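You operate a simulated robot arm through the tools that you are given. There is no shell and no other tool. Be economical: measure what you need, move in short steps, check, and stop when the job is done.

You are at the controls of a simulated robot arm. One attempt, no reset.

JOB
Run a fizz test on the sealed can with the yellow band.
Fine: can in the fizz well, arm over it, pad down for the test and up again after; can and arm stay; lamp, drink type and turntable untouched. Set down upright: what you pick out. Where these are worked on the way, their far stop is far enough and under half their travel is too little: yellow knob marked fizz pad.

It is judged by the outcome, as a careful person would: the job done as asked, and still so three seconds after it is handed in. It fails if anything else is knocked over, pushed out of place, dropped, spilled or broken.

ROBOT AND FRAMES
A 7-joint arm with a two-finger parallel gripper, fixed in place. Base frame: the origin is at the foot of the arm, x ahead of it, y to its left, z up. Readings come in mm, rad, newtons and seconds.
Its first joint turns from -2.897 to 2.897 rad. Payload 4.4 kg.
The tool frame sits at the grasp point between the pads (the TCP): z along the fingers, y along the line on which they close. The tips reach 23 mm beyond it. Largest opening 94 mm; finger width 38, thickness 10; the body of the gripper, 54 by 96 mm, starts 39 mm behind the TCP.
Orientation is that of the tool frame in the base frame, as a unit quaternion [w, x, y, z]. With the fingers straight down and closing along the base's y, the tool's x points along the base's -x, its y along +y and its z along -z.

CONTROLS
- The arm moves only by the tool arm_command. Its argument "commands" is a list of rows, each a list of 2 entries, a list of its own where there are three numbers: the shift along the tool's x, y, z in units of 250 mm (1.0 is 250 mm), then the turn, a rotation vector about the tool's x, y, z in units of 60 degrees (1.0 is 60 degrees). In form: [[[x, y, z], [rx, ry, rz]], ...]. A call has 1 to 12 rows; each row is the pose to reach, as a shift and turn from the pose commanded when the call began, along the tool's axes at that moment. "claw" is the opening, from 0 (shut) to 1 (fully open), set as the call begins (left out, the last holds). A call with a number of a shift or a turn outside -1 to 1 is refused whole. Rows are played at 5 a second. More than 50 mm and 0.15 rad between two rows, or a gripper value outside its range, and nothing of the call is played. Where a pose cannot be reached the arm comes as near as it can. A force on the tool above 50 N (or 10 N above the force at the start of the call, whichever is more), or a blocked arm, ends the call early, and 0.2 s more pass. Each finger travels about 72 mm/s and halts on what it meets, pressing with about 38 N; the grip force reading is that of the motor and also rises with nothing between the fingers. The clock runs only during rows and for 0.2 s after the last one: add rows that repeat a pose to give the fingers time. The reply holds the time, the measured pose of the TCP, the force on the tool along the base axes, the opening and the grip force, in the units named above and with some noise, with the torque about the TCP (base axes, N m) and any sound that the robot's microphone picked up.
- Cameras (640 x 400 px; columns grow to the right, rows downward): "scene" is fixed at [221.7, 501.3, 1489.7]; the picture's right is [-0.68, -0.73, 0.00], its down [-0.42, 0.39, -0.82] and it looks along [0.60, -0.56, -0.57] (base axes); focal length 322 px, centre (320, 200). "wrist" rides on the gripper at [86, 16, -75] in the tool frame; the picture's right is [-0.18, 0.98, 0.00], its down [-0.58, -0.11, -0.81] and it looks along [-0.79, -0.15, 0.59] (tool axes); focal length 243 px, centre (320, 200). There is no depth. A picture from a camera that has moved, and an enlarged one, comes with that camera's place and axes in the base frame and with its lens.
- get_image(camera): a new picture of that camera. The clock stands still meanwhile.
- enlarge(camera, box): a new picture of the part [left, top, right, bottom] of that camera's present view, enlarged. The clock stands still meanwhile.
- job_done(): hands the job in; it is judged then, once.

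Work in short steps. Places have to be worked out from the pictures, the camera data and where the tool is seen: move nearer, look again, correct. Check each grasp and each placing, and mend what went wrong. You have 120 turns and 64 pictures in all, those below and enlarged ones among them. Open the gripper and draw the arm clear of the work before you hand the job in, unless the task says otherwise; then end with one line.

The tools are called after "Emit:" as a command line: name --argument value ..., lists and objects as JSON in quotes. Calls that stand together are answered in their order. arm_command: Moves the arm, as the interface text tells. Its arguments: {"type":"object","properties":{"commands":{"type":"array"},"claw":{"type":"number"}},"required":["commands"]} The other tools are called the same way: get_image (camera) takes a picture; enlarge (camera, box) takes an enlarged picture of a part of a camera's view; job_done () hands the job in.

At the start:

```text
t: 0.0
tcp_pos: [582.9, -229.5, 1222.7]
ee_rot: [0.0, 0.0, 1.0, -0.001]
wrist_force: [-0.7, 0.3, -0.3]
moment: [-0.01, 0.0, -0.01]
width: 94.1
grasp_force: 0.1
```

scene: 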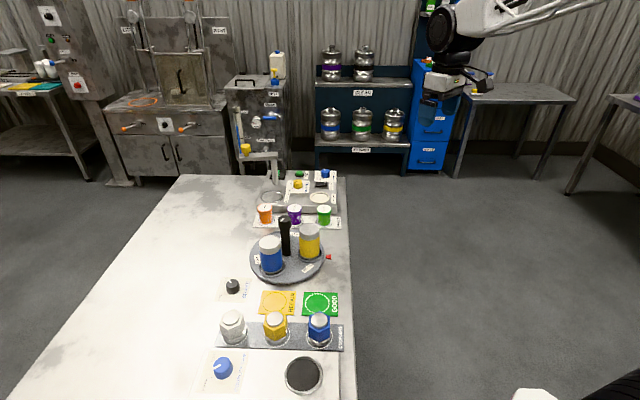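
wrist: 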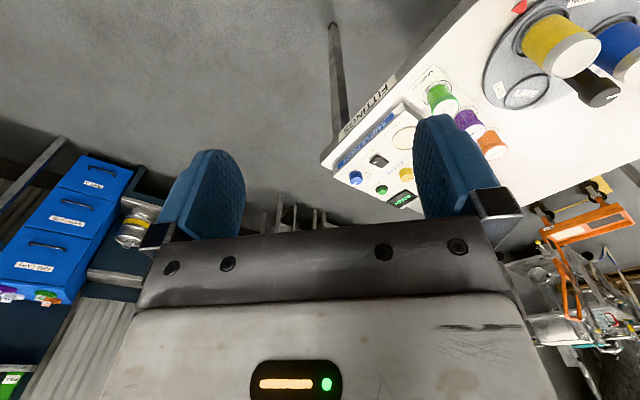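

I'll look closer at the work table before moving anything.

Emit:
enlarge --camera "scene" --box '[200, 160, 360, 260]'

Emit:
enlarge --camera "scene" --box '[190, 270, 366, 400]'

Emit:
enlarge --camera "scene" --box '[220, 200, 348, 280]'

```text
4.00 times, centred on (280, 210) of scene
camera zoom: at [221.7, 501.3, 1489.7], right [-0.68, -0.73, 0.0], down [-0.42, 0.39, -0.82], along [0.6, -0.56, -0.57], focal length 1286 px, centre (480, 160)
```

zoom: 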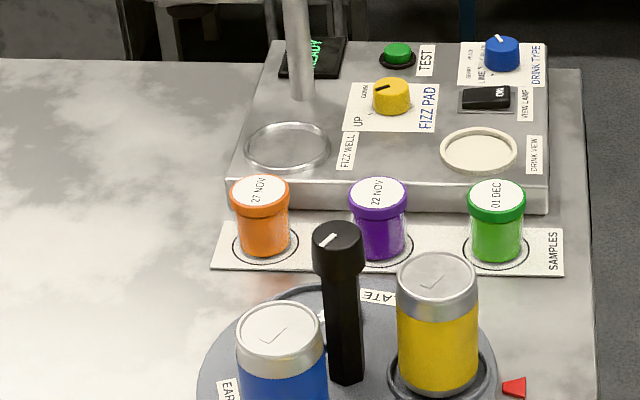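

```text
3.08 times, centred on (278, 335) of scene
camera zoom: at [221.7, 501.3, 1489.7], right [-0.68, -0.73, 0.0], down [-0.42, 0.39, -0.82], along [0.6, -0.56, -0.57], focal length 990 px, centre (449, -215)
```

zoom: 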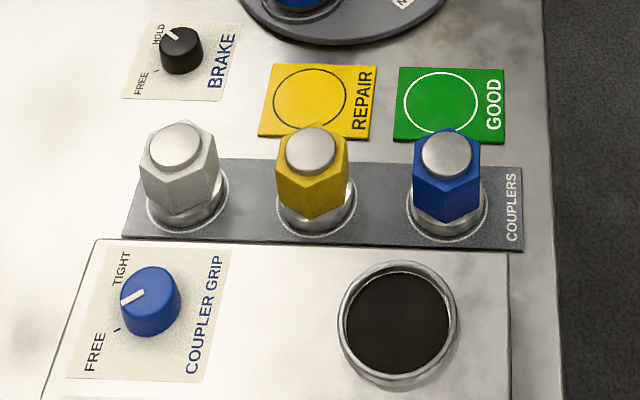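

```text
5.00 times, centred on (284, 240) of scene
camera zoom: at [221.7, 501.3, 1489.7], right [-0.68, -0.73, 0.0], down [-0.42, 0.39, -0.82], along [0.6, -0.56, -0.57], focal length 1608 px, centre (500, 0)
```

zoom: 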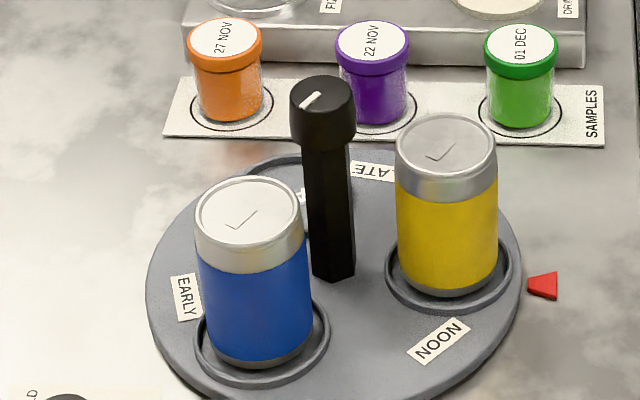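

The yellow can is on the turntable; the fizz tester is at the far end. I'll look at the tester and its arm.

Emit:
enlarge --camera "scene" --box '[220, 100, 348, 180]'

Emit:
enlarge --camera "scene" --box '[248, 160, 348, 222]'

Emit:
enlarge --camera "wrist" --box '[320, 60, 520, 220]'

```text
5.00 times, centred on (284, 140) of scene
camera zoom: at [221.7, 501.3, 1489.7], right [-0.68, -0.73, 0.0], down [-0.42, 0.39, -0.82], along [0.6, -0.56, -0.57], focal length 1608 px, centre (500, 500)
```

zoom: 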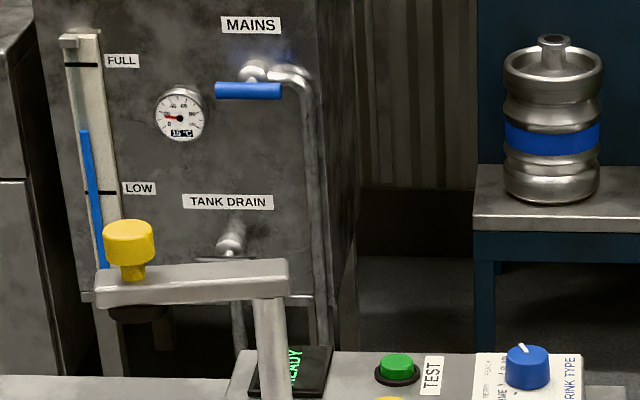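

```text
6.40 times, centred on (298, 191) of scene
camera zoom: at [221.7, 501.3, 1489.7], right [-0.68, -0.73, 0.0], down [-0.42, 0.39, -0.82], along [0.6, -0.56, -0.57], focal length 2058 px, centre (461, 258)
```

zoom: 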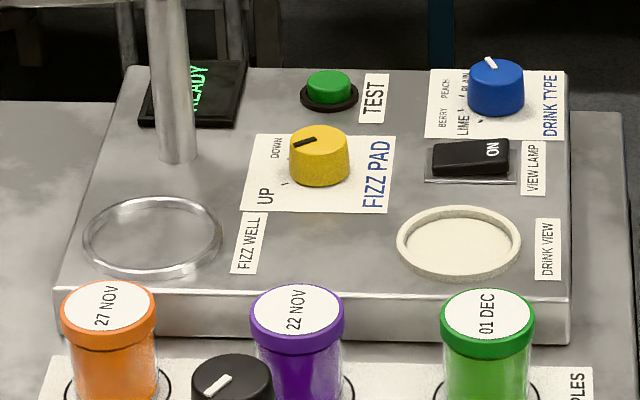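

```text
2.50 times, centred on (420, 140) of wrist
camera zoom: at [496.5, -212.4, 1296.0], right [0.18, 0.98, 0.0], down [0.58, -0.11, 0.81], along [0.79, -0.15, -0.59], focal length 606 px, centre (70, 350)
```

zoom: 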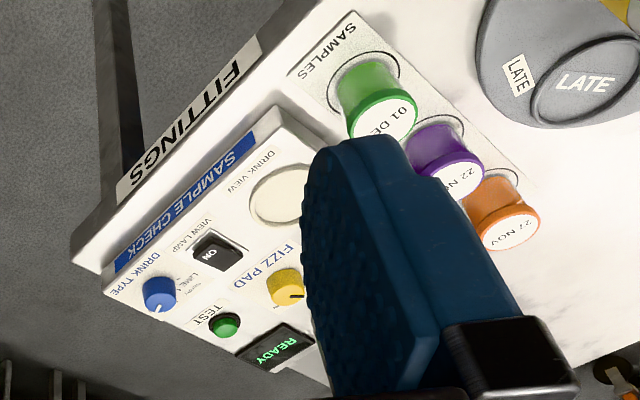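

The tester panel lies around (870–1010, -140–15), its top near z≈885, and the swing arm is turned away from the well. I'll move in for a closer wrist view.

Emit:
arm_command --commands '[[[-0.046, 0.16, 0.058], [0, 0, 0]], [[-0.092, 0.32, 0.116], [0, 0, 0]], [[-0.138, 0.48, 0.174], [0, 0, 0]], [[-0.184, 0.64, 0.232], [0, 0, 0]], [[-0.228, 0.8, 0.292], [0, 0, 0]], [[-0.228, 0.8, 0.292], [0, 0, 0]]]'

Emit:
get_image --camera "wrist"

Emit:
get_image --camera "scene"

```text
t: 1.4
tcp_pos: [639.9, -29.0, 1148.2]
ee_rot: [0.0, 0.001, 1.0, 0.0]
wrist_force: [0.2, 0.1, 0.1]
moment: [0.04, 0.01, 0.0]
width: 94.1
grasp_force: 0.0
```

```text
55 pictures are left
camera wrist: at [555.1, -12.0, 1221.9], right [0.18, 0.98, 0.0], down [0.58, -0.11, 0.81], along [0.79, -0.15, -0.59], focal length 243 px, centre (320, 200)
```

wrist: 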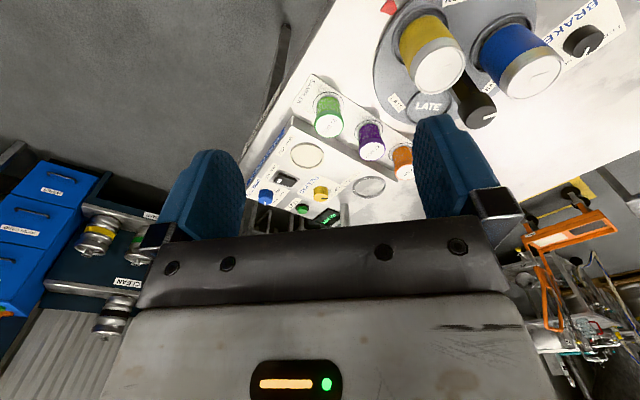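

```text
54 pictures are left
```

scene: 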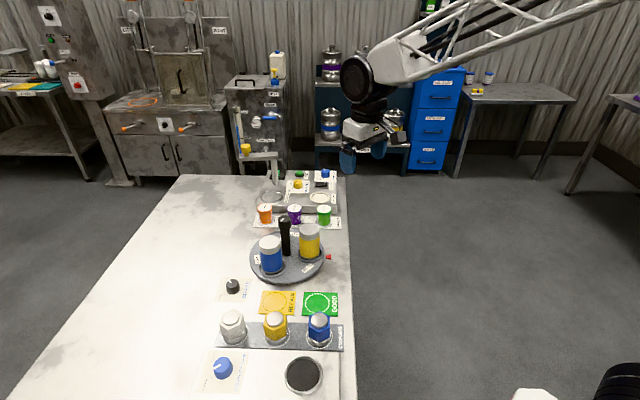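

Enlarging the tester in this view to read the knob and the swing arm.

Emit:
enlarge --camera "wrist" --box '[240, 130, 430, 240]'

Emit:
enlarge --camera "wrist" --box '[360, 0, 580, 140]'

```text
3.37 times, centred on (335, 185) of wrist
camera zoom: at [555.1, -12.0, 1221.9], right [0.18, 0.98, 0.0], down [0.58, -0.11, 0.81], along [0.79, -0.15, -0.59], focal length 817 px, centre (270, 250)
```

zoom: 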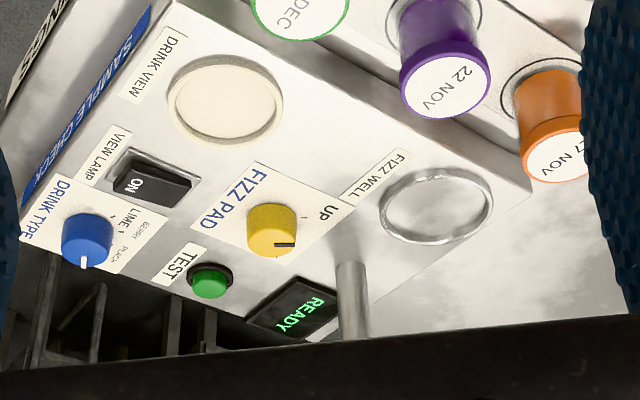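

```text
2.86 times, centred on (470, 70) of wrist
camera zoom: at [555.1, -12.0, 1221.9], right [0.18, 0.98, 0.0], down [0.58, -0.11, 0.81], along [0.79, -0.15, -0.59], focal length 693 px, centre (-109, 571)
```

zoom: 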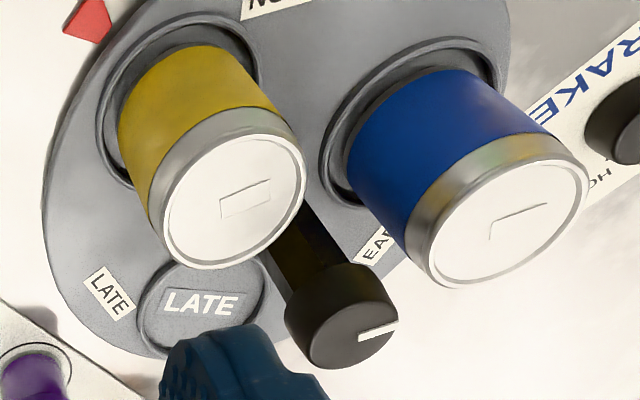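

The FIZZ PAD knob points to UP. I put the yellow can's top at about (702, 90, 960), the turntable handle at (745, 135) and the well at (974, 17). I'll go above the can, turned 45° so the fingers close across the line to the handle.

Emit:
arm_command --commands '[[[-0.041, 0.079, 0.045], [0, 0, -0.125]], [[-0.083, 0.159, 0.09], [0, 0, -0.25]], [[-0.124, 0.238, 0.136], [0, 0, -0.375]], [[-0.165, 0.317, 0.181], [0, 0, -0.5]], [[-0.207, 0.397, 0.226], [0, 0, -0.625]], [[-0.248, 0.476, 0.272], [0, 0, -0.75]], [[-0.248, 0.476, 0.272], [0, 0, -0.75]]]'

Emit:
get_image --camera "wrist"

Emit:
enlarge --camera "scene" --box '[210, 150, 370, 290]'

```text
t: 3.0
tcp_pos: [703.9, 90.9, 1080.3]
ee_rot: [0.0, -0.383, 0.924, 0.0]
wrist_force: [0.8, 0.1, -0.5]
moment: [0.03, -0.02, 0.0]
width: 94.0
grasp_force: 0.0
```

```text
51 pictures are left
camera wrist: at [631.7, 42.4, 1153.6], right [-0.57, 0.82, 0.0], down [0.49, 0.33, 0.81], along [0.66, 0.46, -0.59], focal length 243 px, centre (320, 200)
```

wrist: 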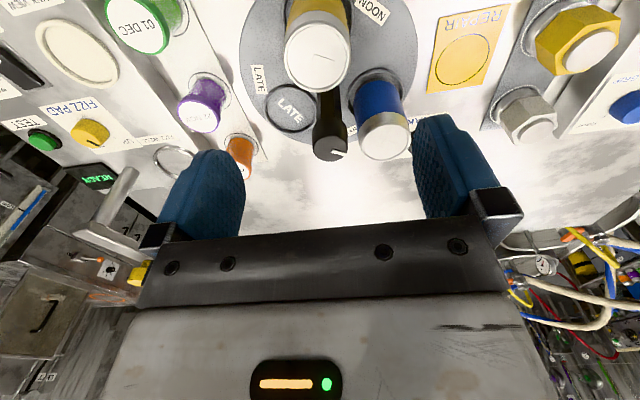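

```text
2.86 times, centred on (290, 220) of scene
camera zoom: at [221.7, 501.3, 1489.7], right [-0.68, -0.73, 0.0], down [-0.42, 0.39, -0.82], along [0.6, -0.56, -0.57], focal length 919 px, centre (406, 143)
```

zoom: 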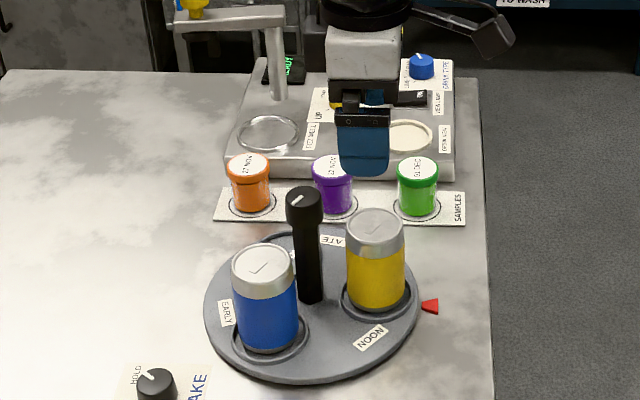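

The can's top lies about 3 mm toward tool −y, so I'll correct for that and lower to grip its upper part (TCP z≈940).

Emit:
arm_command --commands '[[[0, -0.012, 0.12], [0, 0, 0]], [[0, -0.012, 0.24], [0, 0, 0]], [[0, -0.012, 0.34], [0, 0, 0]], [[0, -0.012, 0.44], [0, 0, 0]], [[0, -0.012, 0.5], [0, 0, 0]], [[0, -0.012, 0.56], [0, 0, 0]], [[0, -0.012, 0.56], [0, 0, 0]]]' --claw 1

Emit:
get_image --camera "wrist"

Emit:
enlarge --camera "scene" --box '[240, 200, 360, 290]'

```text
t: 4.5
tcp_pos: [705.3, 86.7, 945.8]
ee_rot: [0.003, -0.383, 0.924, -0.001]
wrist_force: [0.2, 0.5, 3.4]
moment: [0.13, -0.08, -0.05]
width: 94.1
grasp_force: 0.0
stopped in row 7: the force on the tool passed its limit at 54 N (the readings are from after the stop); the commanded pose is now the measured one
```

```text
49 pictures are left
camera wrist: at [632.4, 38.2, 1018.6], right [-0.57, 0.82, 0.0], down [0.48, 0.33, 0.81], along [0.67, 0.46, -0.59], focal length 243 px, centre (320, 200)
```

wrist: 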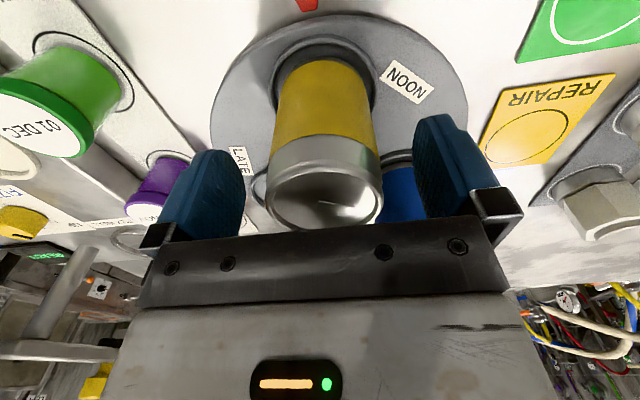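

```text
4.44 times, centred on (300, 245) of scene
camera zoom: at [221.7, 501.3, 1489.7], right [-0.68, -0.73, 0.0], down [-0.42, 0.39, -0.82], along [0.6, -0.56, -0.57], focal length 1429 px, centre (409, 0)
```

zoom: 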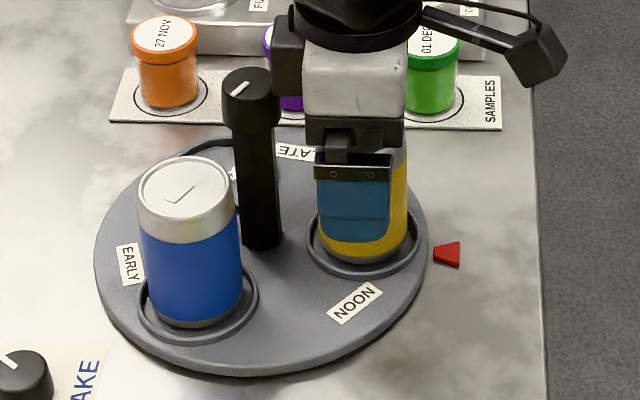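

The descent stopped on contact at z≈946. The can top should be near 955, so it may be the gripper's side box meeting the turntable handle. I'll zoom in on that.

Emit:
enlarge --camera "scene" --box '[276, 190, 340, 230]'

```text
10.00 times, centred on (308, 210) of scene
camera zoom: at [221.7, 501.3, 1489.7], right [-0.68, -0.73, 0.0], down [-0.42, 0.39, -0.82], along [0.6, -0.56, -0.57], focal length 3216 px, centre (440, 100)
```

zoom: 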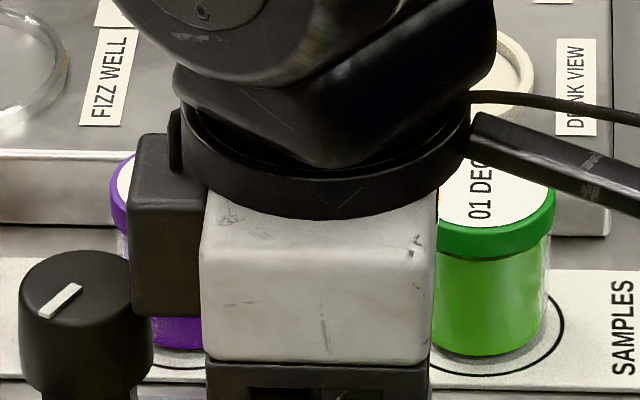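

The box on the gripper's tool −x side catches the handle's cap. I'll raise 5 mm and shift 3 mm away from it, which still leaves about 27 mm of finger on the can.

Emit:
arm_command --commands '[[[0.0, 0, -0.02], [0, 0, 0]], [[0.012, 0, -0.02], [0, 0, 0]], [[0.012, 0, -0.02], [0, 0, 0]]]'

Emit:
arm_command --commands '[[[0, 0, 0], [0, 0, 0]], [[0, 0, 0], [0, 0, 0]], [[0, 0, 0], [0, 0, 0]], [[0, 0, 0], [0, 0, 0]], [[0, 0, 0], [0, 0, 0]]]' --claw 0

```text
t: 5.3
tcp_pos: [702.6, 84.9, 950.3]
ee_rot: [0.003, -0.383, 0.924, 0.0]
wrist_force: [1.0, -0.1, 0.2]
moment: [0.04, -0.01, -0.01]
width: 93.9
grasp_force: 0.1
```

```text
t: 6.5
tcp_pos: [703.7, 86.3, 951.2]
ee_rot: [0.004, -0.383, 0.924, -0.001]
wrist_force: [-0.2, 0.9, 0.5]
moment: [-0.01, -0.01, 0.0]
width: 52.0
grasp_force: 38.0
```

Gripped at 52 mm wide. I'll lift 20 mm straight up and check.

Emit:
arm_command --commands '[[[0, 0, -0.04], [0, 0, 0]], [[0, 0, -0.08], [0, 0, 0]], [[0, 0, -0.16], [0, 0, 0]], [[0, 0, -0.16], [0, 0, 0]]]'

Emit:
enlarge --camera "scene" --box '[240, 180, 360, 290]'

```text
t: 7.5
tcp_pos: [701.4, 84.9, 991.2]
ee_rot: [0.003, -0.383, 0.924, -0.001]
wrist_force: [0.6, -0.4, -0.9]
moment: [0.04, 0.01, 0.03]
width: 51.2
grasp_force: 37.5
```

```text
3.64 times, centred on (300, 235) of scene
camera zoom: at [221.7, 501.3, 1489.7], right [-0.68, -0.73, 0.0], down [-0.42, 0.39, -0.82], along [0.6, -0.56, -0.57], focal length 1170 px, centre (393, 73)
```

zoom: 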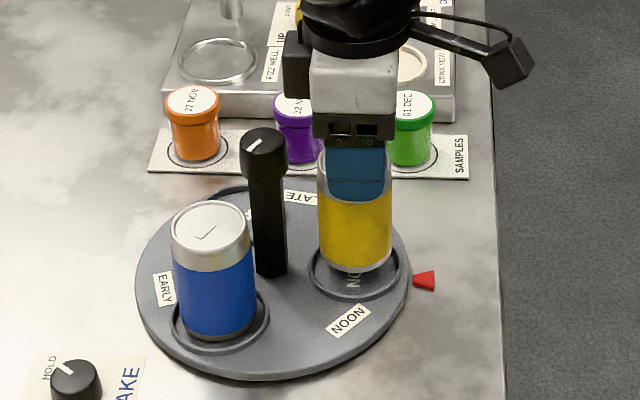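

The can is held cleanly, and its bottom looks about 107 mm below the TCP. I'll raise to z≈1080 and carry it to above the well.

Emit:
arm_command --commands '[[[0, 0, -0.18], [0, 0, 0]], [[0, 0, -0.356], [0, 0, 0]], [[-0.083, -0.138, -0.356], [0, 0, 0]], [[-0.166, -0.275, -0.356], [0, 0, 0]], [[-0.249, -0.413, -0.356], [0, 0, 0]], [[-0.331, -0.551, -0.356], [0, 0, 0]], [[-0.414, -0.689, -0.356], [0, 0, 0]], [[-0.497, -0.826, -0.356], [0, 0, 0]], [[-0.58, -0.964, -0.356], [0, 0, 0]], [[-0.58, -0.964, -0.356], [0, 0, 0]]]'

Emit:
get_image --camera "wrist"

Emit:
enlarge --camera "scene" --box '[220, 110, 348, 220]'

```text
t: 9.7
tcp_pos: [976.1, 19.7, 1080.4]
ee_rot: [0.003, -0.383, 0.924, -0.001]
wrist_force: [-0.8, -0.2, -1.7]
moment: [-0.02, 0.0, -0.02]
width: 51.4
grasp_force: 37.8
```

```text
45 pictures are left
camera wrist: at [903.1, -30.2, 1153.3], right [-0.57, 0.82, 0.0], down [0.48, 0.33, 0.81], along [0.67, 0.46, -0.59], focal length 243 px, centre (320, 200)
```

wrist: 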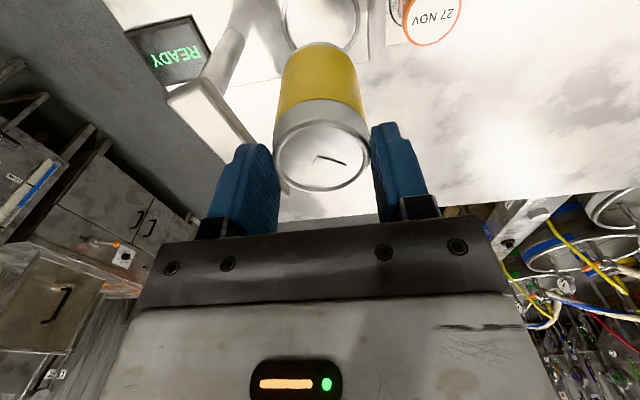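

```text
3.64 times, centred on (284, 165) of scene
camera zoom: at [221.7, 501.3, 1489.7], right [-0.68, -0.73, 0.0], down [-0.42, 0.39, -0.82], along [0.6, -0.56, -0.57], focal length 1170 px, centre (451, 327)
```

zoom: 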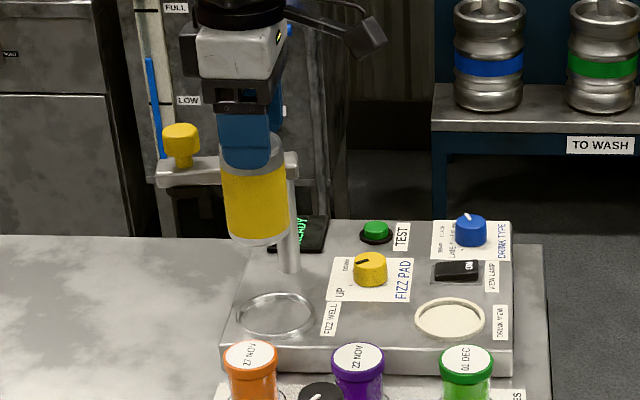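

The can top seems lower in the fingers than when I gripped it. I'll check the grip more closely before lowering.

Emit:
enlarge --camera "scene" --box '[250, 115, 330, 205]'

Emit:
enlarge --camera "wrist" --box '[200, 0, 440, 230]'

```text
4.44 times, centred on (290, 160) of scene
camera zoom: at [221.7, 501.3, 1489.7], right [-0.68, -0.73, 0.0], down [-0.42, 0.39, -0.82], along [0.6, -0.56, -0.57], focal length 1429 px, centre (453, 378)
```

zoom: 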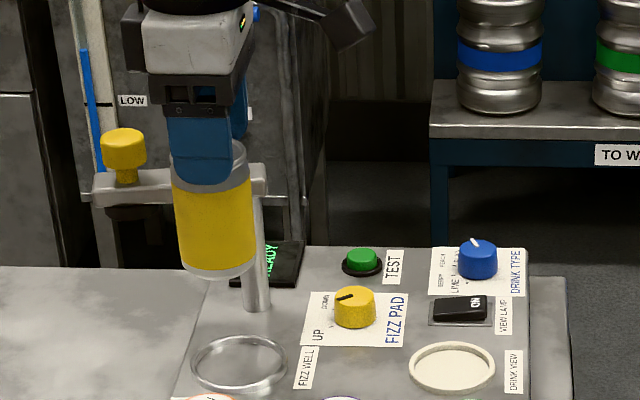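

```text
1.74 times, centred on (320, 115) of wrist
camera zoom: at [903.1, -30.2, 1153.3], right [-0.57, 0.82, 0.0], down [0.48, 0.33, 0.81], along [0.67, 0.46, -0.59], focal length 422 px, centre (320, 348)
```

zoom: 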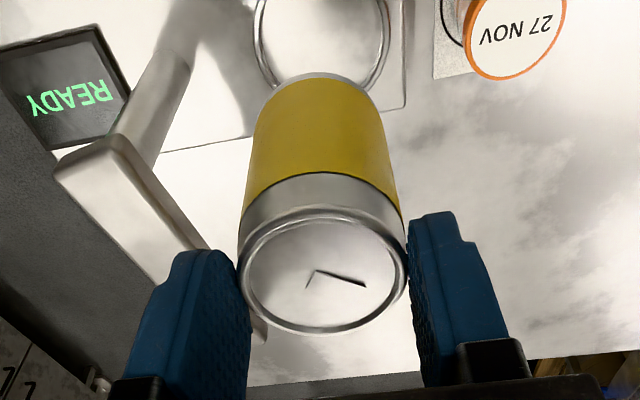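

The grip is on the silver top band and steady. The can sits about 4 mm toward tool −x from the TCP, so I'll shift +3.5 mm and lower 70 mm, then check alignment.

Emit:
arm_command --commands '[[[0.014, 0, 0.07], [0, 0, 0]], [[0.014, 0, 0.14], [0, 0, 0]], [[0.014, 0, 0.21], [0, 0, 0]], [[0.014, 0, 0.28], [0, 0, 0]], [[0.014, 0, 0.28], [0, 0, 0]]]'

Emit:
enlarge --camera "scene" --box '[240, 140, 304, 220]'

Emit:
enlarge --camera "wrist" --box '[200, 0, 440, 230]'

```text
t: 10.9
tcp_pos: [973.3, 15.4, 1010.0]
ee_rot: [0.003, -0.383, 0.924, -0.001]
wrist_force: [-0.1, -0.1, -1.5]
moment: [-0.01, 0.01, 0.02]
width: 51.4
grasp_force: 38.2
```

```text
5.00 times, centred on (272, 180) of scene
camera zoom: at [221.7, 501.3, 1489.7], right [-0.68, -0.73, 0.0], down [-0.42, 0.39, -0.82], along [0.6, -0.56, -0.57], focal length 1608 px, centre (560, 300)
```

zoom: 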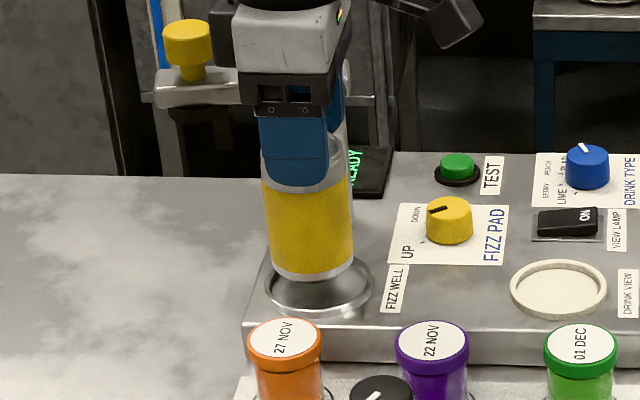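

```text
1.74 times, centred on (320, 115) of wrist
camera zoom: at [900.3, -33.1, 1083.4], right [-0.57, 0.82, 0.0], down [0.48, 0.33, 0.81], along [0.67, 0.46, -0.59], focal length 422 px, centre (320, 348)
```

zoom: 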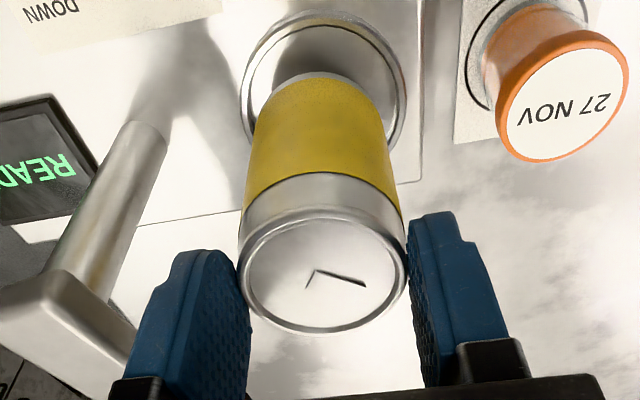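

Along tool y the can lines up with the ring, but it sits about 4 mm too far toward tool −x. I'll correct that and lower gently until it touches.

Emit:
arm_command --commands '[[[0.016, 0, 0], [0, 0, 0]], [[0.016, 0, 0.02], [0, 0, 0]], [[0.016, 0, 0.036], [0, 0, 0]], [[0.016, 0, 0.036], [0, 0, 0]]]'

Emit:
enlarge --camera "scene" --box '[240, 160, 304, 220]'

Emit:
enlarge --camera "wrist" --box '[240, 0, 400, 160]'

```text
t: 11.9
tcp_pos: [969.8, 10.9, 1001.4]
ee_rot: [0.002, -0.383, 0.924, -0.001]
wrist_force: [0.1, 0.3, -1.6]
moment: [-0.01, 0.05, -0.01]
width: 51.2
grasp_force: 38.3
```

```text
6.67 times, centred on (272, 190) of scene
camera zoom: at [221.7, 501.3, 1489.7], right [-0.68, -0.73, 0.0], down [-0.42, 0.39, -0.82], along [0.6, -0.56, -0.57], focal length 2144 px, centre (640, 267)
```

zoom: 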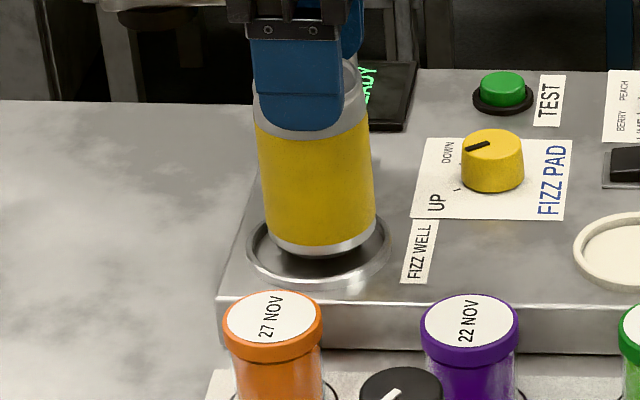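

```text
2.50 times, centred on (320, 80) of wrist
camera zoom: at [897.4, -37.0, 1074.7], right [-0.57, 0.82, 0.0], down [0.48, 0.33, 0.81], along [0.67, 0.46, -0.59], focal length 606 px, centre (320, 500)
```

zoom: 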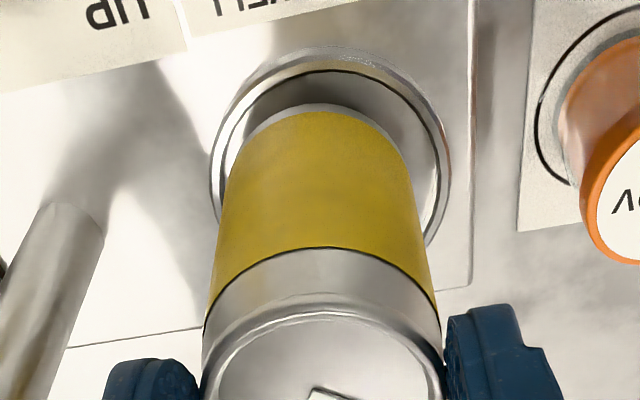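

The can is centred in the scene view. The wrist view suggests a shift of about 2 mm along +y, so I'll do that and lower to contact in small steps.

Emit:
arm_command --commands '[[[0.0, 0.008, 0.01], [0, 0, 0]], [[0.0, 0.008, 0.024], [0, 0, 0]], [[0.0, 0.008, 0.036], [0, 0, 0]], [[0.0, 0.008, 0.048], [0, 0, 0]], [[0.0, 0.008, 0.048], [0, 0, 0]]]'

Emit:
enlarge --camera "scene" --box '[240, 160, 304, 220]'

```text
t: 13.1
tcp_pos: [968.6, 13.7, 992.5]
ee_rot: [0.005, -0.383, 0.924, -0.001]
wrist_force: [7.5, -5.2, 31.0]
moment: [-0.06, -0.43, 0.01]
width: 52.0
grasp_force: 38.2
```

```text
6.67 times, centred on (272, 190) of scene
camera zoom: at [221.7, 501.3, 1489.7], right [-0.68, -0.73, 0.0], down [-0.42, 0.39, -0.82], along [0.6, -0.56, -0.57], focal length 2144 px, centre (640, 267)
```

zoom: 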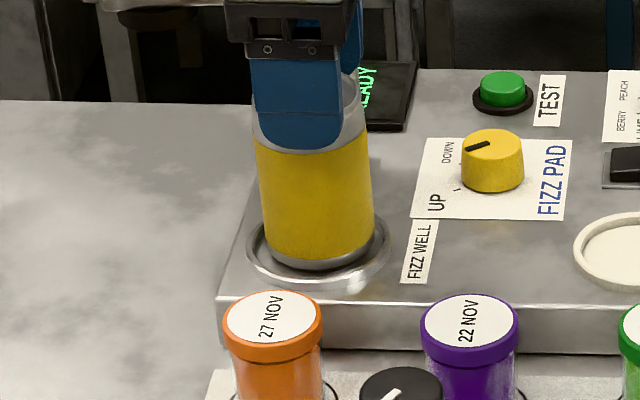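

It is touching down with 31 N, and the can is centred inside the ring. I'll ease the force, then look once more from the wrist before releasing.

Emit:
arm_command --commands '[[[0.0, 0, -0.008], [0, 0, 0]], [[0.0, 0, -0.008], [0, 0, 0]]]'

Emit:
enlarge --camera "wrist" --box '[240, 0, 400, 160]'

```text
t: 13.7
tcp_pos: [969.9, 13.0, 992.6]
ee_rot: [0.003, -0.382, 0.924, 0.0]
wrist_force: [9.7, 0.1, 24.3]
moment: [0.4, -0.68, -0.15]
width: 51.4
grasp_force: 38.3
```

```text
2.50 times, centred on (320, 80) of wrist
camera zoom: at [896.0, -35.3, 1065.3], right [-0.57, 0.82, 0.0], down [0.48, 0.33, 0.81], along [0.67, 0.46, -0.59], focal length 606 px, centre (320, 500)
```

zoom: 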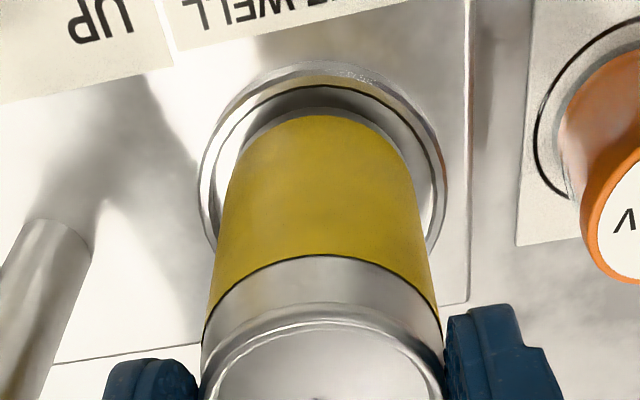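

Emit:
arm_command --commands '[[[0.004, 0, -0.01], [0, 0, 0]], [[0.004, 0, -0.02], [0, 0, 0]], [[0.004, 0, -0.02], [0, 0, 0]]]'

Emit:
enlarge --camera "scene" --box '[250, 160, 298, 210]'

```text
t: 14.5
tcp_pos: [967.5, 11.7, 996.3]
ee_rot: [0.001, -0.383, 0.924, -0.001]
wrist_force: [-0.6, -0.9, -1.1]
moment: [-0.01, -0.03, 0.0]
width: 51.2
grasp_force: 38.0
```

```text
8.00 times, centred on (274, 185) of scene
camera zoom: at [221.7, 501.3, 1489.7], right [-0.68, -0.73, 0.0], down [-0.42, 0.39, -0.82], along [0.6, -0.56, -0.57], focal length 2573 px, centre (688, 320)
```

zoom: 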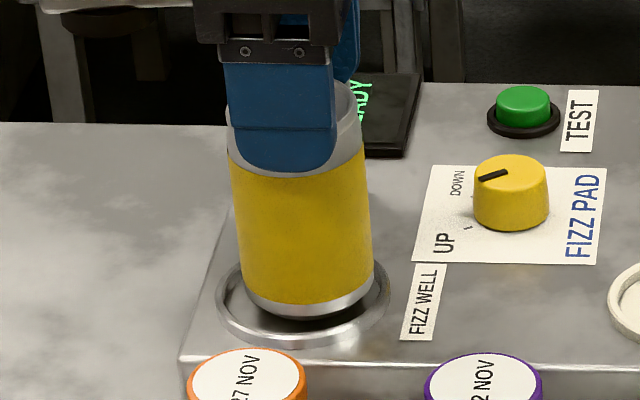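

The can hangs free again and looks centred in both views. I'll lower to light contact and then open the fingers.

Emit:
arm_command --commands '[[[-0.004, 0, 0.006], [0, 0, 0]], [[-0.004, 0, 0.01], [0, 0, 0]], [[-0.004, 0, 0.01], [0, 0, 0]]]'

```text
t: 15.3
tcp_pos: [970.1, 13.9, 994.8]
ee_rot: [0.003, -0.383, 0.924, -0.001]
wrist_force: [-0.9, -1.0, -1.3]
moment: [0.03, -0.01, 0.0]
width: 50.9
grasp_force: 38.2
```

Emit:
arm_command --commands '[[[0, 0, 0.004], [0, 0, 0]], [[0, 0, 0.008], [0, 0, 0]], [[0, 0, 0.008], [0, 0, 0]]]'

Emit:
enlarge --camera "scene" --box '[250, 160, 298, 210]'

```text
t: 16.1
tcp_pos: [968.2, 13.3, 992.3]
ee_rot: [0.003, -0.382, 0.924, -0.001]
wrist_force: [-0.1, -0.1, -2.4]
moment: [0.02, -0.01, 0.0]
width: 51.4
grasp_force: 38.3
```

```text
8.00 times, centred on (274, 185) of scene
camera zoom: at [221.7, 501.3, 1489.7], right [-0.68, -0.73, 0.0], down [-0.42, 0.39, -0.82], along [0.6, -0.56, -0.57], focal length 2573 px, centre (688, 320)
```

zoom: 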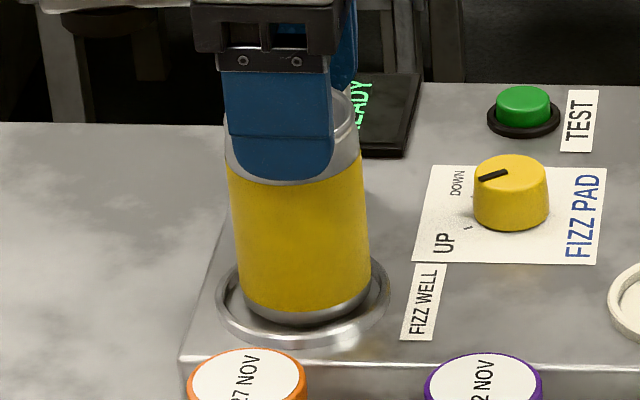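

Not touching yet at z≈992, so I'll continue in 1 mm steps.

Emit:
arm_command --commands '[[[0, 0, 0.004], [0, 0, 0]], [[0, 0, 0.008], [0, 0, 0]], [[0, 0, 0.008], [0, 0, 0]]]'

```text
t: 16.9
tcp_pos: [969.1, 13.9, 992.1]
ee_rot: [0.005, -0.382, 0.924, -0.001]
wrist_force: [0.4, -2.6, 22.4]
moment: [-0.13, 0.3, 0.01]
width: 51.3
grasp_force: 38.4
```

Contact at 22 N with little side force this time. I'll open just enough to release, slowly.

Emit:
arm_command --commands '[[[0, 0, -0.004], [0, 0, 0]], [[0, 0, -0.004], [0, 0, 0]], [[0, 0, -0.004], [0, 0, 0]]]' --claw 0.8

Emit:
enlarge --camera "scene" --box '[250, 155, 298, 210]'

Emit:
enlarge --camera "wrist" --box '[200, 0, 440, 230]'

```text
t: 17.7
tcp_pos: [967.9, 12.9, 990.9]
ee_rot: [0.003, -0.382, 0.924, -0.001]
wrist_force: [0.9, 0.4, -0.3]
moment: [0.01, -0.03, 0.01]
width: 75.2
grasp_force: 0.2
```

```text
7.27 times, centred on (274, 182) of scene
camera zoom: at [221.7, 501.3, 1489.7], right [-0.68, -0.73, 0.0], down [-0.42, 0.39, -0.82], along [0.6, -0.56, -0.57], focal length 2339 px, centre (654, 327)
```

zoom: 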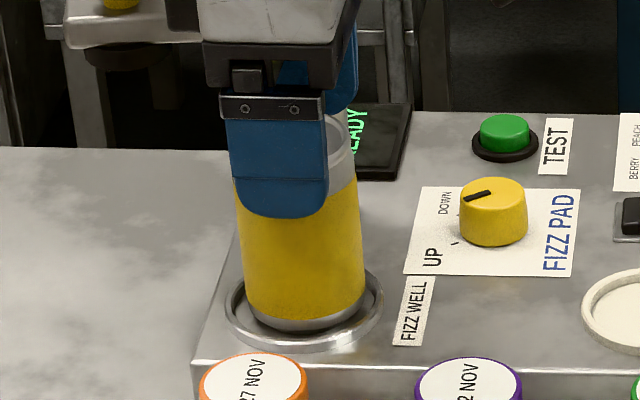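

```text
1.74 times, centred on (320, 115) of wrist
camera zoom: at [896.0, -35.6, 1064.0], right [-0.57, 0.82, 0.0], down [0.48, 0.33, 0.81], along [0.67, 0.46, -0.59], focal length 422 px, centre (320, 348)
```

zoom: 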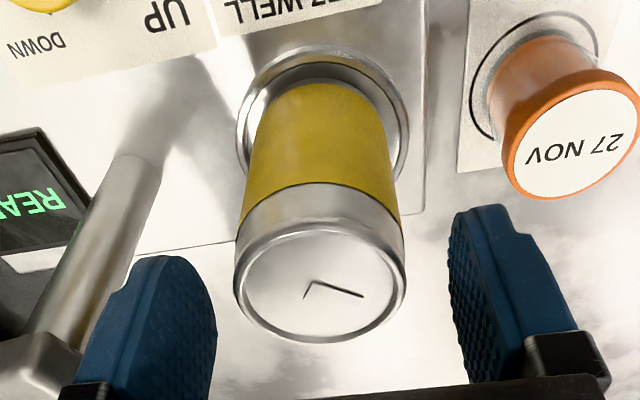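

The can stands free and upright in the well. I'll raise straight up and survey the swing arm.

Emit:
arm_command --commands '[[[0, 0, -0.1], [0, 0, 0]], [[0, 0, -0.25], [0, 0, 0]], [[0, 0, -0.4], [0, 0, 0]], [[0.15, 0, -0.5], [0, 0, 0]], [[0.3, 0, -0.5], [0, 0, 0]], [[0.4, 0, -0.5], [0, 0, 0]], [[0.4, 0, -0.5], [0, 0, 0]]]'

Emit:
enlarge --camera "scene" --box '[225, 125, 325, 205]'

Emit:
get_image --camera "wrist"

```text
t: 19.3
tcp_pos: [898.9, -59.9, 1116.0]
ee_rot: [0.003, -0.383, 0.924, -0.001]
wrist_force: [-0.3, -1.4, -0.3]
moment: [0.02, 0.03, 0.01]
width: 75.3
grasp_force: 0.1
```

```text
5.00 times, centred on (275, 165) of scene
camera zoom: at [221.7, 501.3, 1489.7], right [-0.68, -0.73, 0.0], down [-0.42, 0.39, -0.82], along [0.6, -0.56, -0.57], focal length 1608 px, centre (545, 375)
```

zoom: 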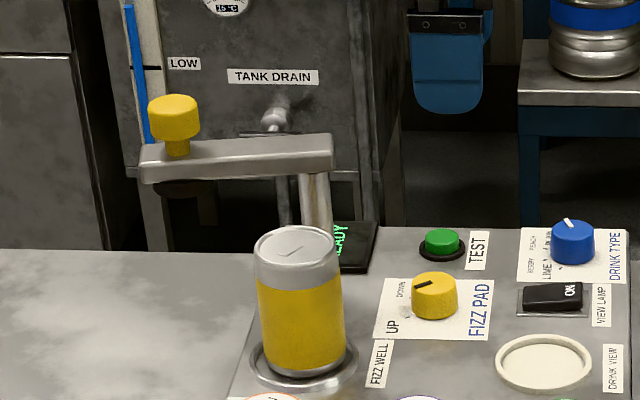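

```text
30 pictures are left
camera wrist: at [825.9, -108.0, 1189.0], right [-0.57, 0.82, 0.0], down [0.48, 0.33, 0.81], along [0.67, 0.46, -0.59], focal length 243 px, centre (320, 200)
```

wrist: 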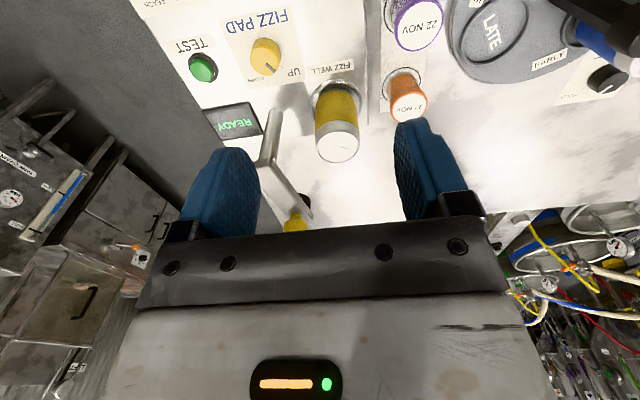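

The yellow handle on the swing arm is at about (1084, 27), with its knob at z 1010–1033 and the pivot at (1032, -48). It's far out, so I'll turn back to 0° yaw first, then tilt the fingers outward about 30°.

Emit:
arm_command --commands '[[[-0.065, 0.017, 0], [0, 0, 0.125]], [[-0.13, 0.034, 0], [0, 0, 0.25]], [[-0.195, 0.051, 0], [0, 0, 0.375]], [[-0.26, 0.068, 0], [0, 0, 0.5]], [[-0.325, 0.085, 0], [0, 0, 0.625]], [[-0.39, 0.102, -0.01], [0, 0, 0.75]], [[-0.39, 0.102, -0.01], [0, 0, 0.75]]]' --claw 0.8

Emit:
arm_command --commands '[[[0, 0, 0], [0, -0.125, 0]], [[0, 0, 0], [0, -0.25, 0]], [[-0.08, 0, 0], [0, -0.375, 0]], [[-0.2, 0, 0], [0, -0.5, 0]], [[-0.34, 0, 0], [0, -0.5, 0]], [[-0.46, 0, 0], [0, -0.5, 0]], [[-0.46, 0, 0], [0, -0.5, 0]]]'

Emit:
get_image --camera "wrist"

Emit:
enlarge --camera "scene" --box '[220, 110, 320, 190]'

```text
t: 20.9
tcp_pos: [947.8, 30.1, 1119.1]
ee_rot: [0.004, 0.001, 1.0, -0.001]
wrist_force: [-0.8, 0.5, 0.6]
moment: [0.01, -0.03, 0.01]
width: 75.2
grasp_force: 0.0
```

```text
t: 22.5
tcp_pos: [1062.2, 28.3, 1120.0]
ee_rot: [0.262, -0.001, 0.965, 0.001]
wrist_force: [-0.4, 0.0, 0.4]
moment: [-0.01, -0.03, 0.02]
width: 75.0
grasp_force: 0.0
```

```text
29 pictures are left
camera wrist: at [950.1, 45.8, 1140.5], right [0.16, 0.98, 0.09], down [0.09, -0.11, 0.99], along [0.98, -0.15, -0.11], focal length 243 px, centre (320, 200)
```

wrist: 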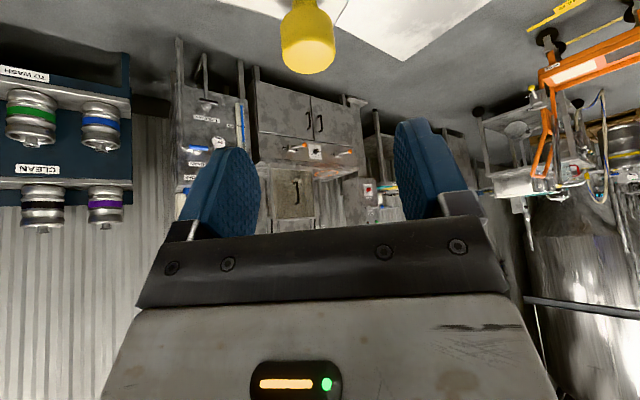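

```text
5.00 times, centred on (270, 150) of scene
camera zoom: at [221.7, 501.3, 1489.7], right [-0.68, -0.73, 0.0], down [-0.42, 0.39, -0.82], along [0.6, -0.56, -0.57], focal length 1608 px, centre (570, 450)
```

zoom: 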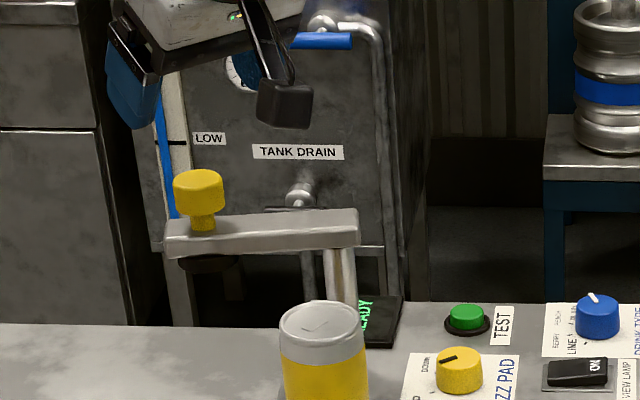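

The tool reaches with a 30° tilt, and the handle is at about (1086, 26). I'll lower the fingers around its knob to TCP z≈1036.

Emit:
arm_command --commands '[[[0.022, -0.002, 0.085], [0, 0, 0]], [[0.044, -0.004, 0.17], [0, 0, 0]], [[0.066, -0.006, 0.255], [0, 0, 0]], [[0.087, -0.008, 0.338], [0, 0, 0]], [[0.087, -0.008, 0.338], [0, 0, 0]]]'

Emit:
get_image --camera "wrist"

Emit:
enlarge --camera "scene" --box '[230, 120, 310, 190]'

```text
t: 23.7
tcp_pos: [1088.1, 27.2, 1035.8]
ee_rot: [0.262, 0.0, 0.965, 0.001]
wrist_force: [0.1, 0.5, -0.7]
moment: [0.0, 0.0, -0.01]
width: 75.3
grasp_force: 0.1
```

```text
27 pictures are left
camera wrist: at [975.8, 44.9, 1055.4], right [0.16, 0.98, 0.09], down [0.09, -0.11, 0.99], along [0.98, -0.15, -0.11], focal length 243 px, centre (320, 200)
```

wrist: 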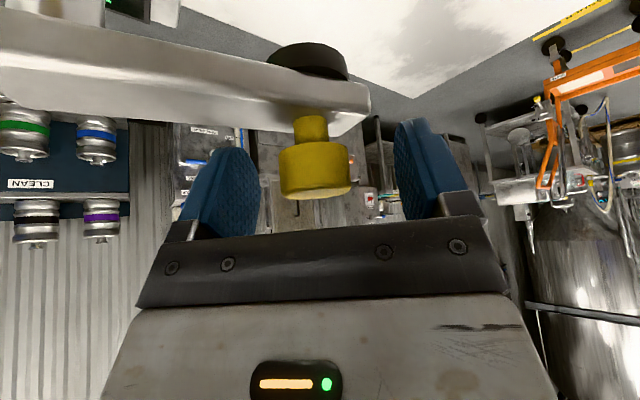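

```text
5.71 times, centred on (270, 155) of scene
camera zoom: at [221.7, 501.3, 1489.7], right [-0.68, -0.73, 0.0], down [-0.42, 0.39, -0.82], along [0.6, -0.56, -0.57], focal length 1838 px, centre (606, 457)
```

zoom: 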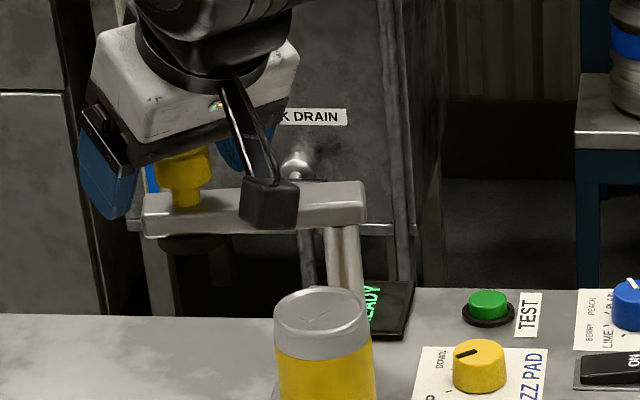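

The knob is between the fingers, centred and level with the TCP. Closing on it now.

Emit:
arm_command --commands '[[[0, 0, 0], [0, 0, 0]], [[0, 0, 0], [0, 0, 0]], [[0, 0, 0], [0, 0, 0]], [[0, 0, 0], [0, 0, 0]]]' --claw 0

```text
t: 24.7
tcp_pos: [1088.4, 29.0, 1036.2]
ee_rot: [0.263, 0.0, 0.965, 0.001]
wrist_force: [23.5, 9.1, -1.7]
moment: [-0.17, -0.83, 1.12]
width: 57.6
grasp_force: 37.9
```

The fingers stopped at 58 mm, wider than the knob should be, and there's a side force. Looking before moving.

Emit:
get_image --camera "wrist"

Emit:
enlarge --camera "scene" --box '[235, 125, 295, 175]'

```text
25 pictures are left
camera wrist: at [976.0, 45.4, 1055.5], right [0.16, 0.98, 0.09], down [0.09, -0.11, 0.99], along [0.98, -0.15, -0.11], focal length 243 px, centre (320, 200)
```

wrist: 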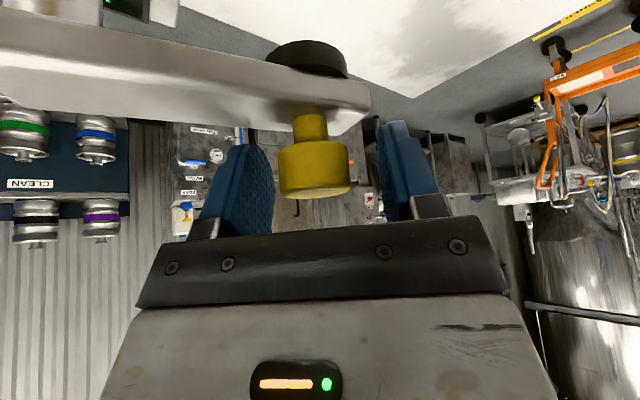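

```text
8.00 times, centred on (265, 150) of scene
camera zoom: at [221.7, 501.3, 1489.7], right [-0.68, -0.73, 0.0], down [-0.42, 0.39, -0.82], along [0.6, -0.56, -0.57], focal length 2573 px, centre (760, 600)
```

zoom: 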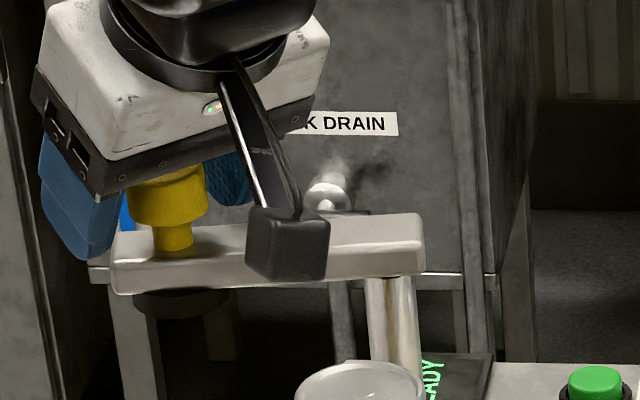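

The −y fingertip had gone below the beam's top edge and is pressing its far side. I'll open, raise 9 mm and close on the knob only.

Emit:
arm_command --commands '[[[0, 0, 0], [0, 0, 0]], [[0, 0, 0], [0, 0, 0]], [[-0.018, -0.008, -0.031], [0, 0, 0]], [[-0.018, -0.008, -0.031], [0, 0, 0]]]' --claw 0.8

Emit:
arm_command --commands '[[[0, 0, 0], [0, 0, 0]], [[0, 0, 0], [0, 0, 0]], [[0, 0, 0], [0, 0, 0]], [[0, 0, 0], [0, 0, 0]], [[0, 0, 0], [0, 0, 0]]]' --claw 0

Emit:
get_image --camera "wrist"

```text
t: 25.7
tcp_pos: [1088.1, 25.9, 1045.3]
ee_rot: [0.261, 0.0, 0.965, 0.001]
wrist_force: [-0.3, -0.3, 0.6]
moment: [0.0, 0.03, 0.02]
width: 75.1
grasp_force: 0.0
```

```text
t: 26.9
tcp_pos: [1087.1, 26.7, 1044.7]
ee_rot: [0.262, 0.0, 0.965, 0.001]
wrist_force: [4.3, 10.1, 0.3]
moment: [-0.28, 0.06, 0.01]
width: 31.4
grasp_force: 45.3
```

```text
23 pictures are left
camera wrist: at [975.5, 43.6, 1064.6], right [0.16, 0.98, 0.09], down [0.09, -0.11, 0.99], along [0.98, -0.15, -0.11], focal length 243 px, centre (320, 200)
```

wrist: 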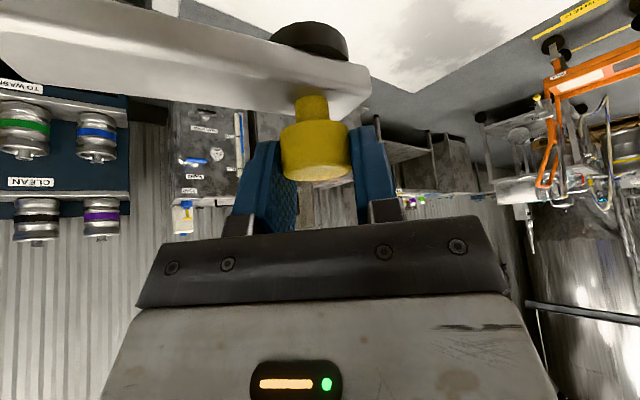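

Gripped at 31 mm on the knob. I'll swing it along an arc about the pivot at (1034, -47), the first 20° now while watching forces.

Emit:
arm_command --commands '[[[0.026, 0.0204, -0.0152], [0, 0, 0]], [[0.05, 0.035, -0.029], [0, 0, 0]], [[0.0756, 0.047, -0.0443], [0, 0, 0]], [[0.1015, 0.0568, -0.0595], [0, 0, 0]], [[0.1015, 0.0568, -0.0595], [0, 0, 0]]]'

Emit:
get_image --camera "wrist"

```text
t: 28.1
tcp_pos: [1058.3, 39.6, 1044.5]
ee_rot: [0.263, -0.001, 0.965, 0.001]
wrist_force: [2.5, -14.3, 10.2]
moment: [-0.2, 0.48, 0.51]
width: 30.9
grasp_force: 44.8
```

```text
22 pictures are left
camera wrist: at [946.4, 56.3, 1064.5], right [0.16, 0.98, 0.09], down [0.09, -0.11, 0.99], along [0.98, -0.15, -0.11], focal length 243 px, centre (320, 200)
```

wrist: 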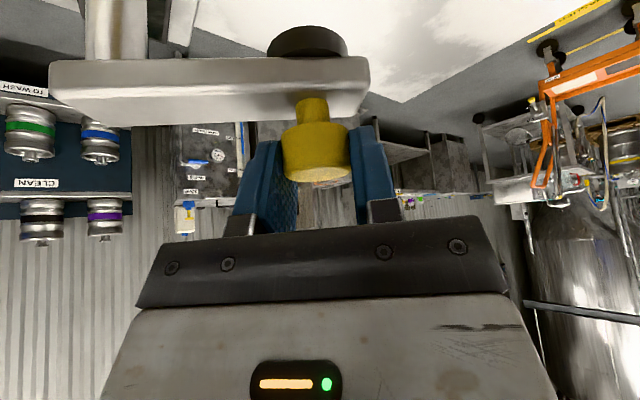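

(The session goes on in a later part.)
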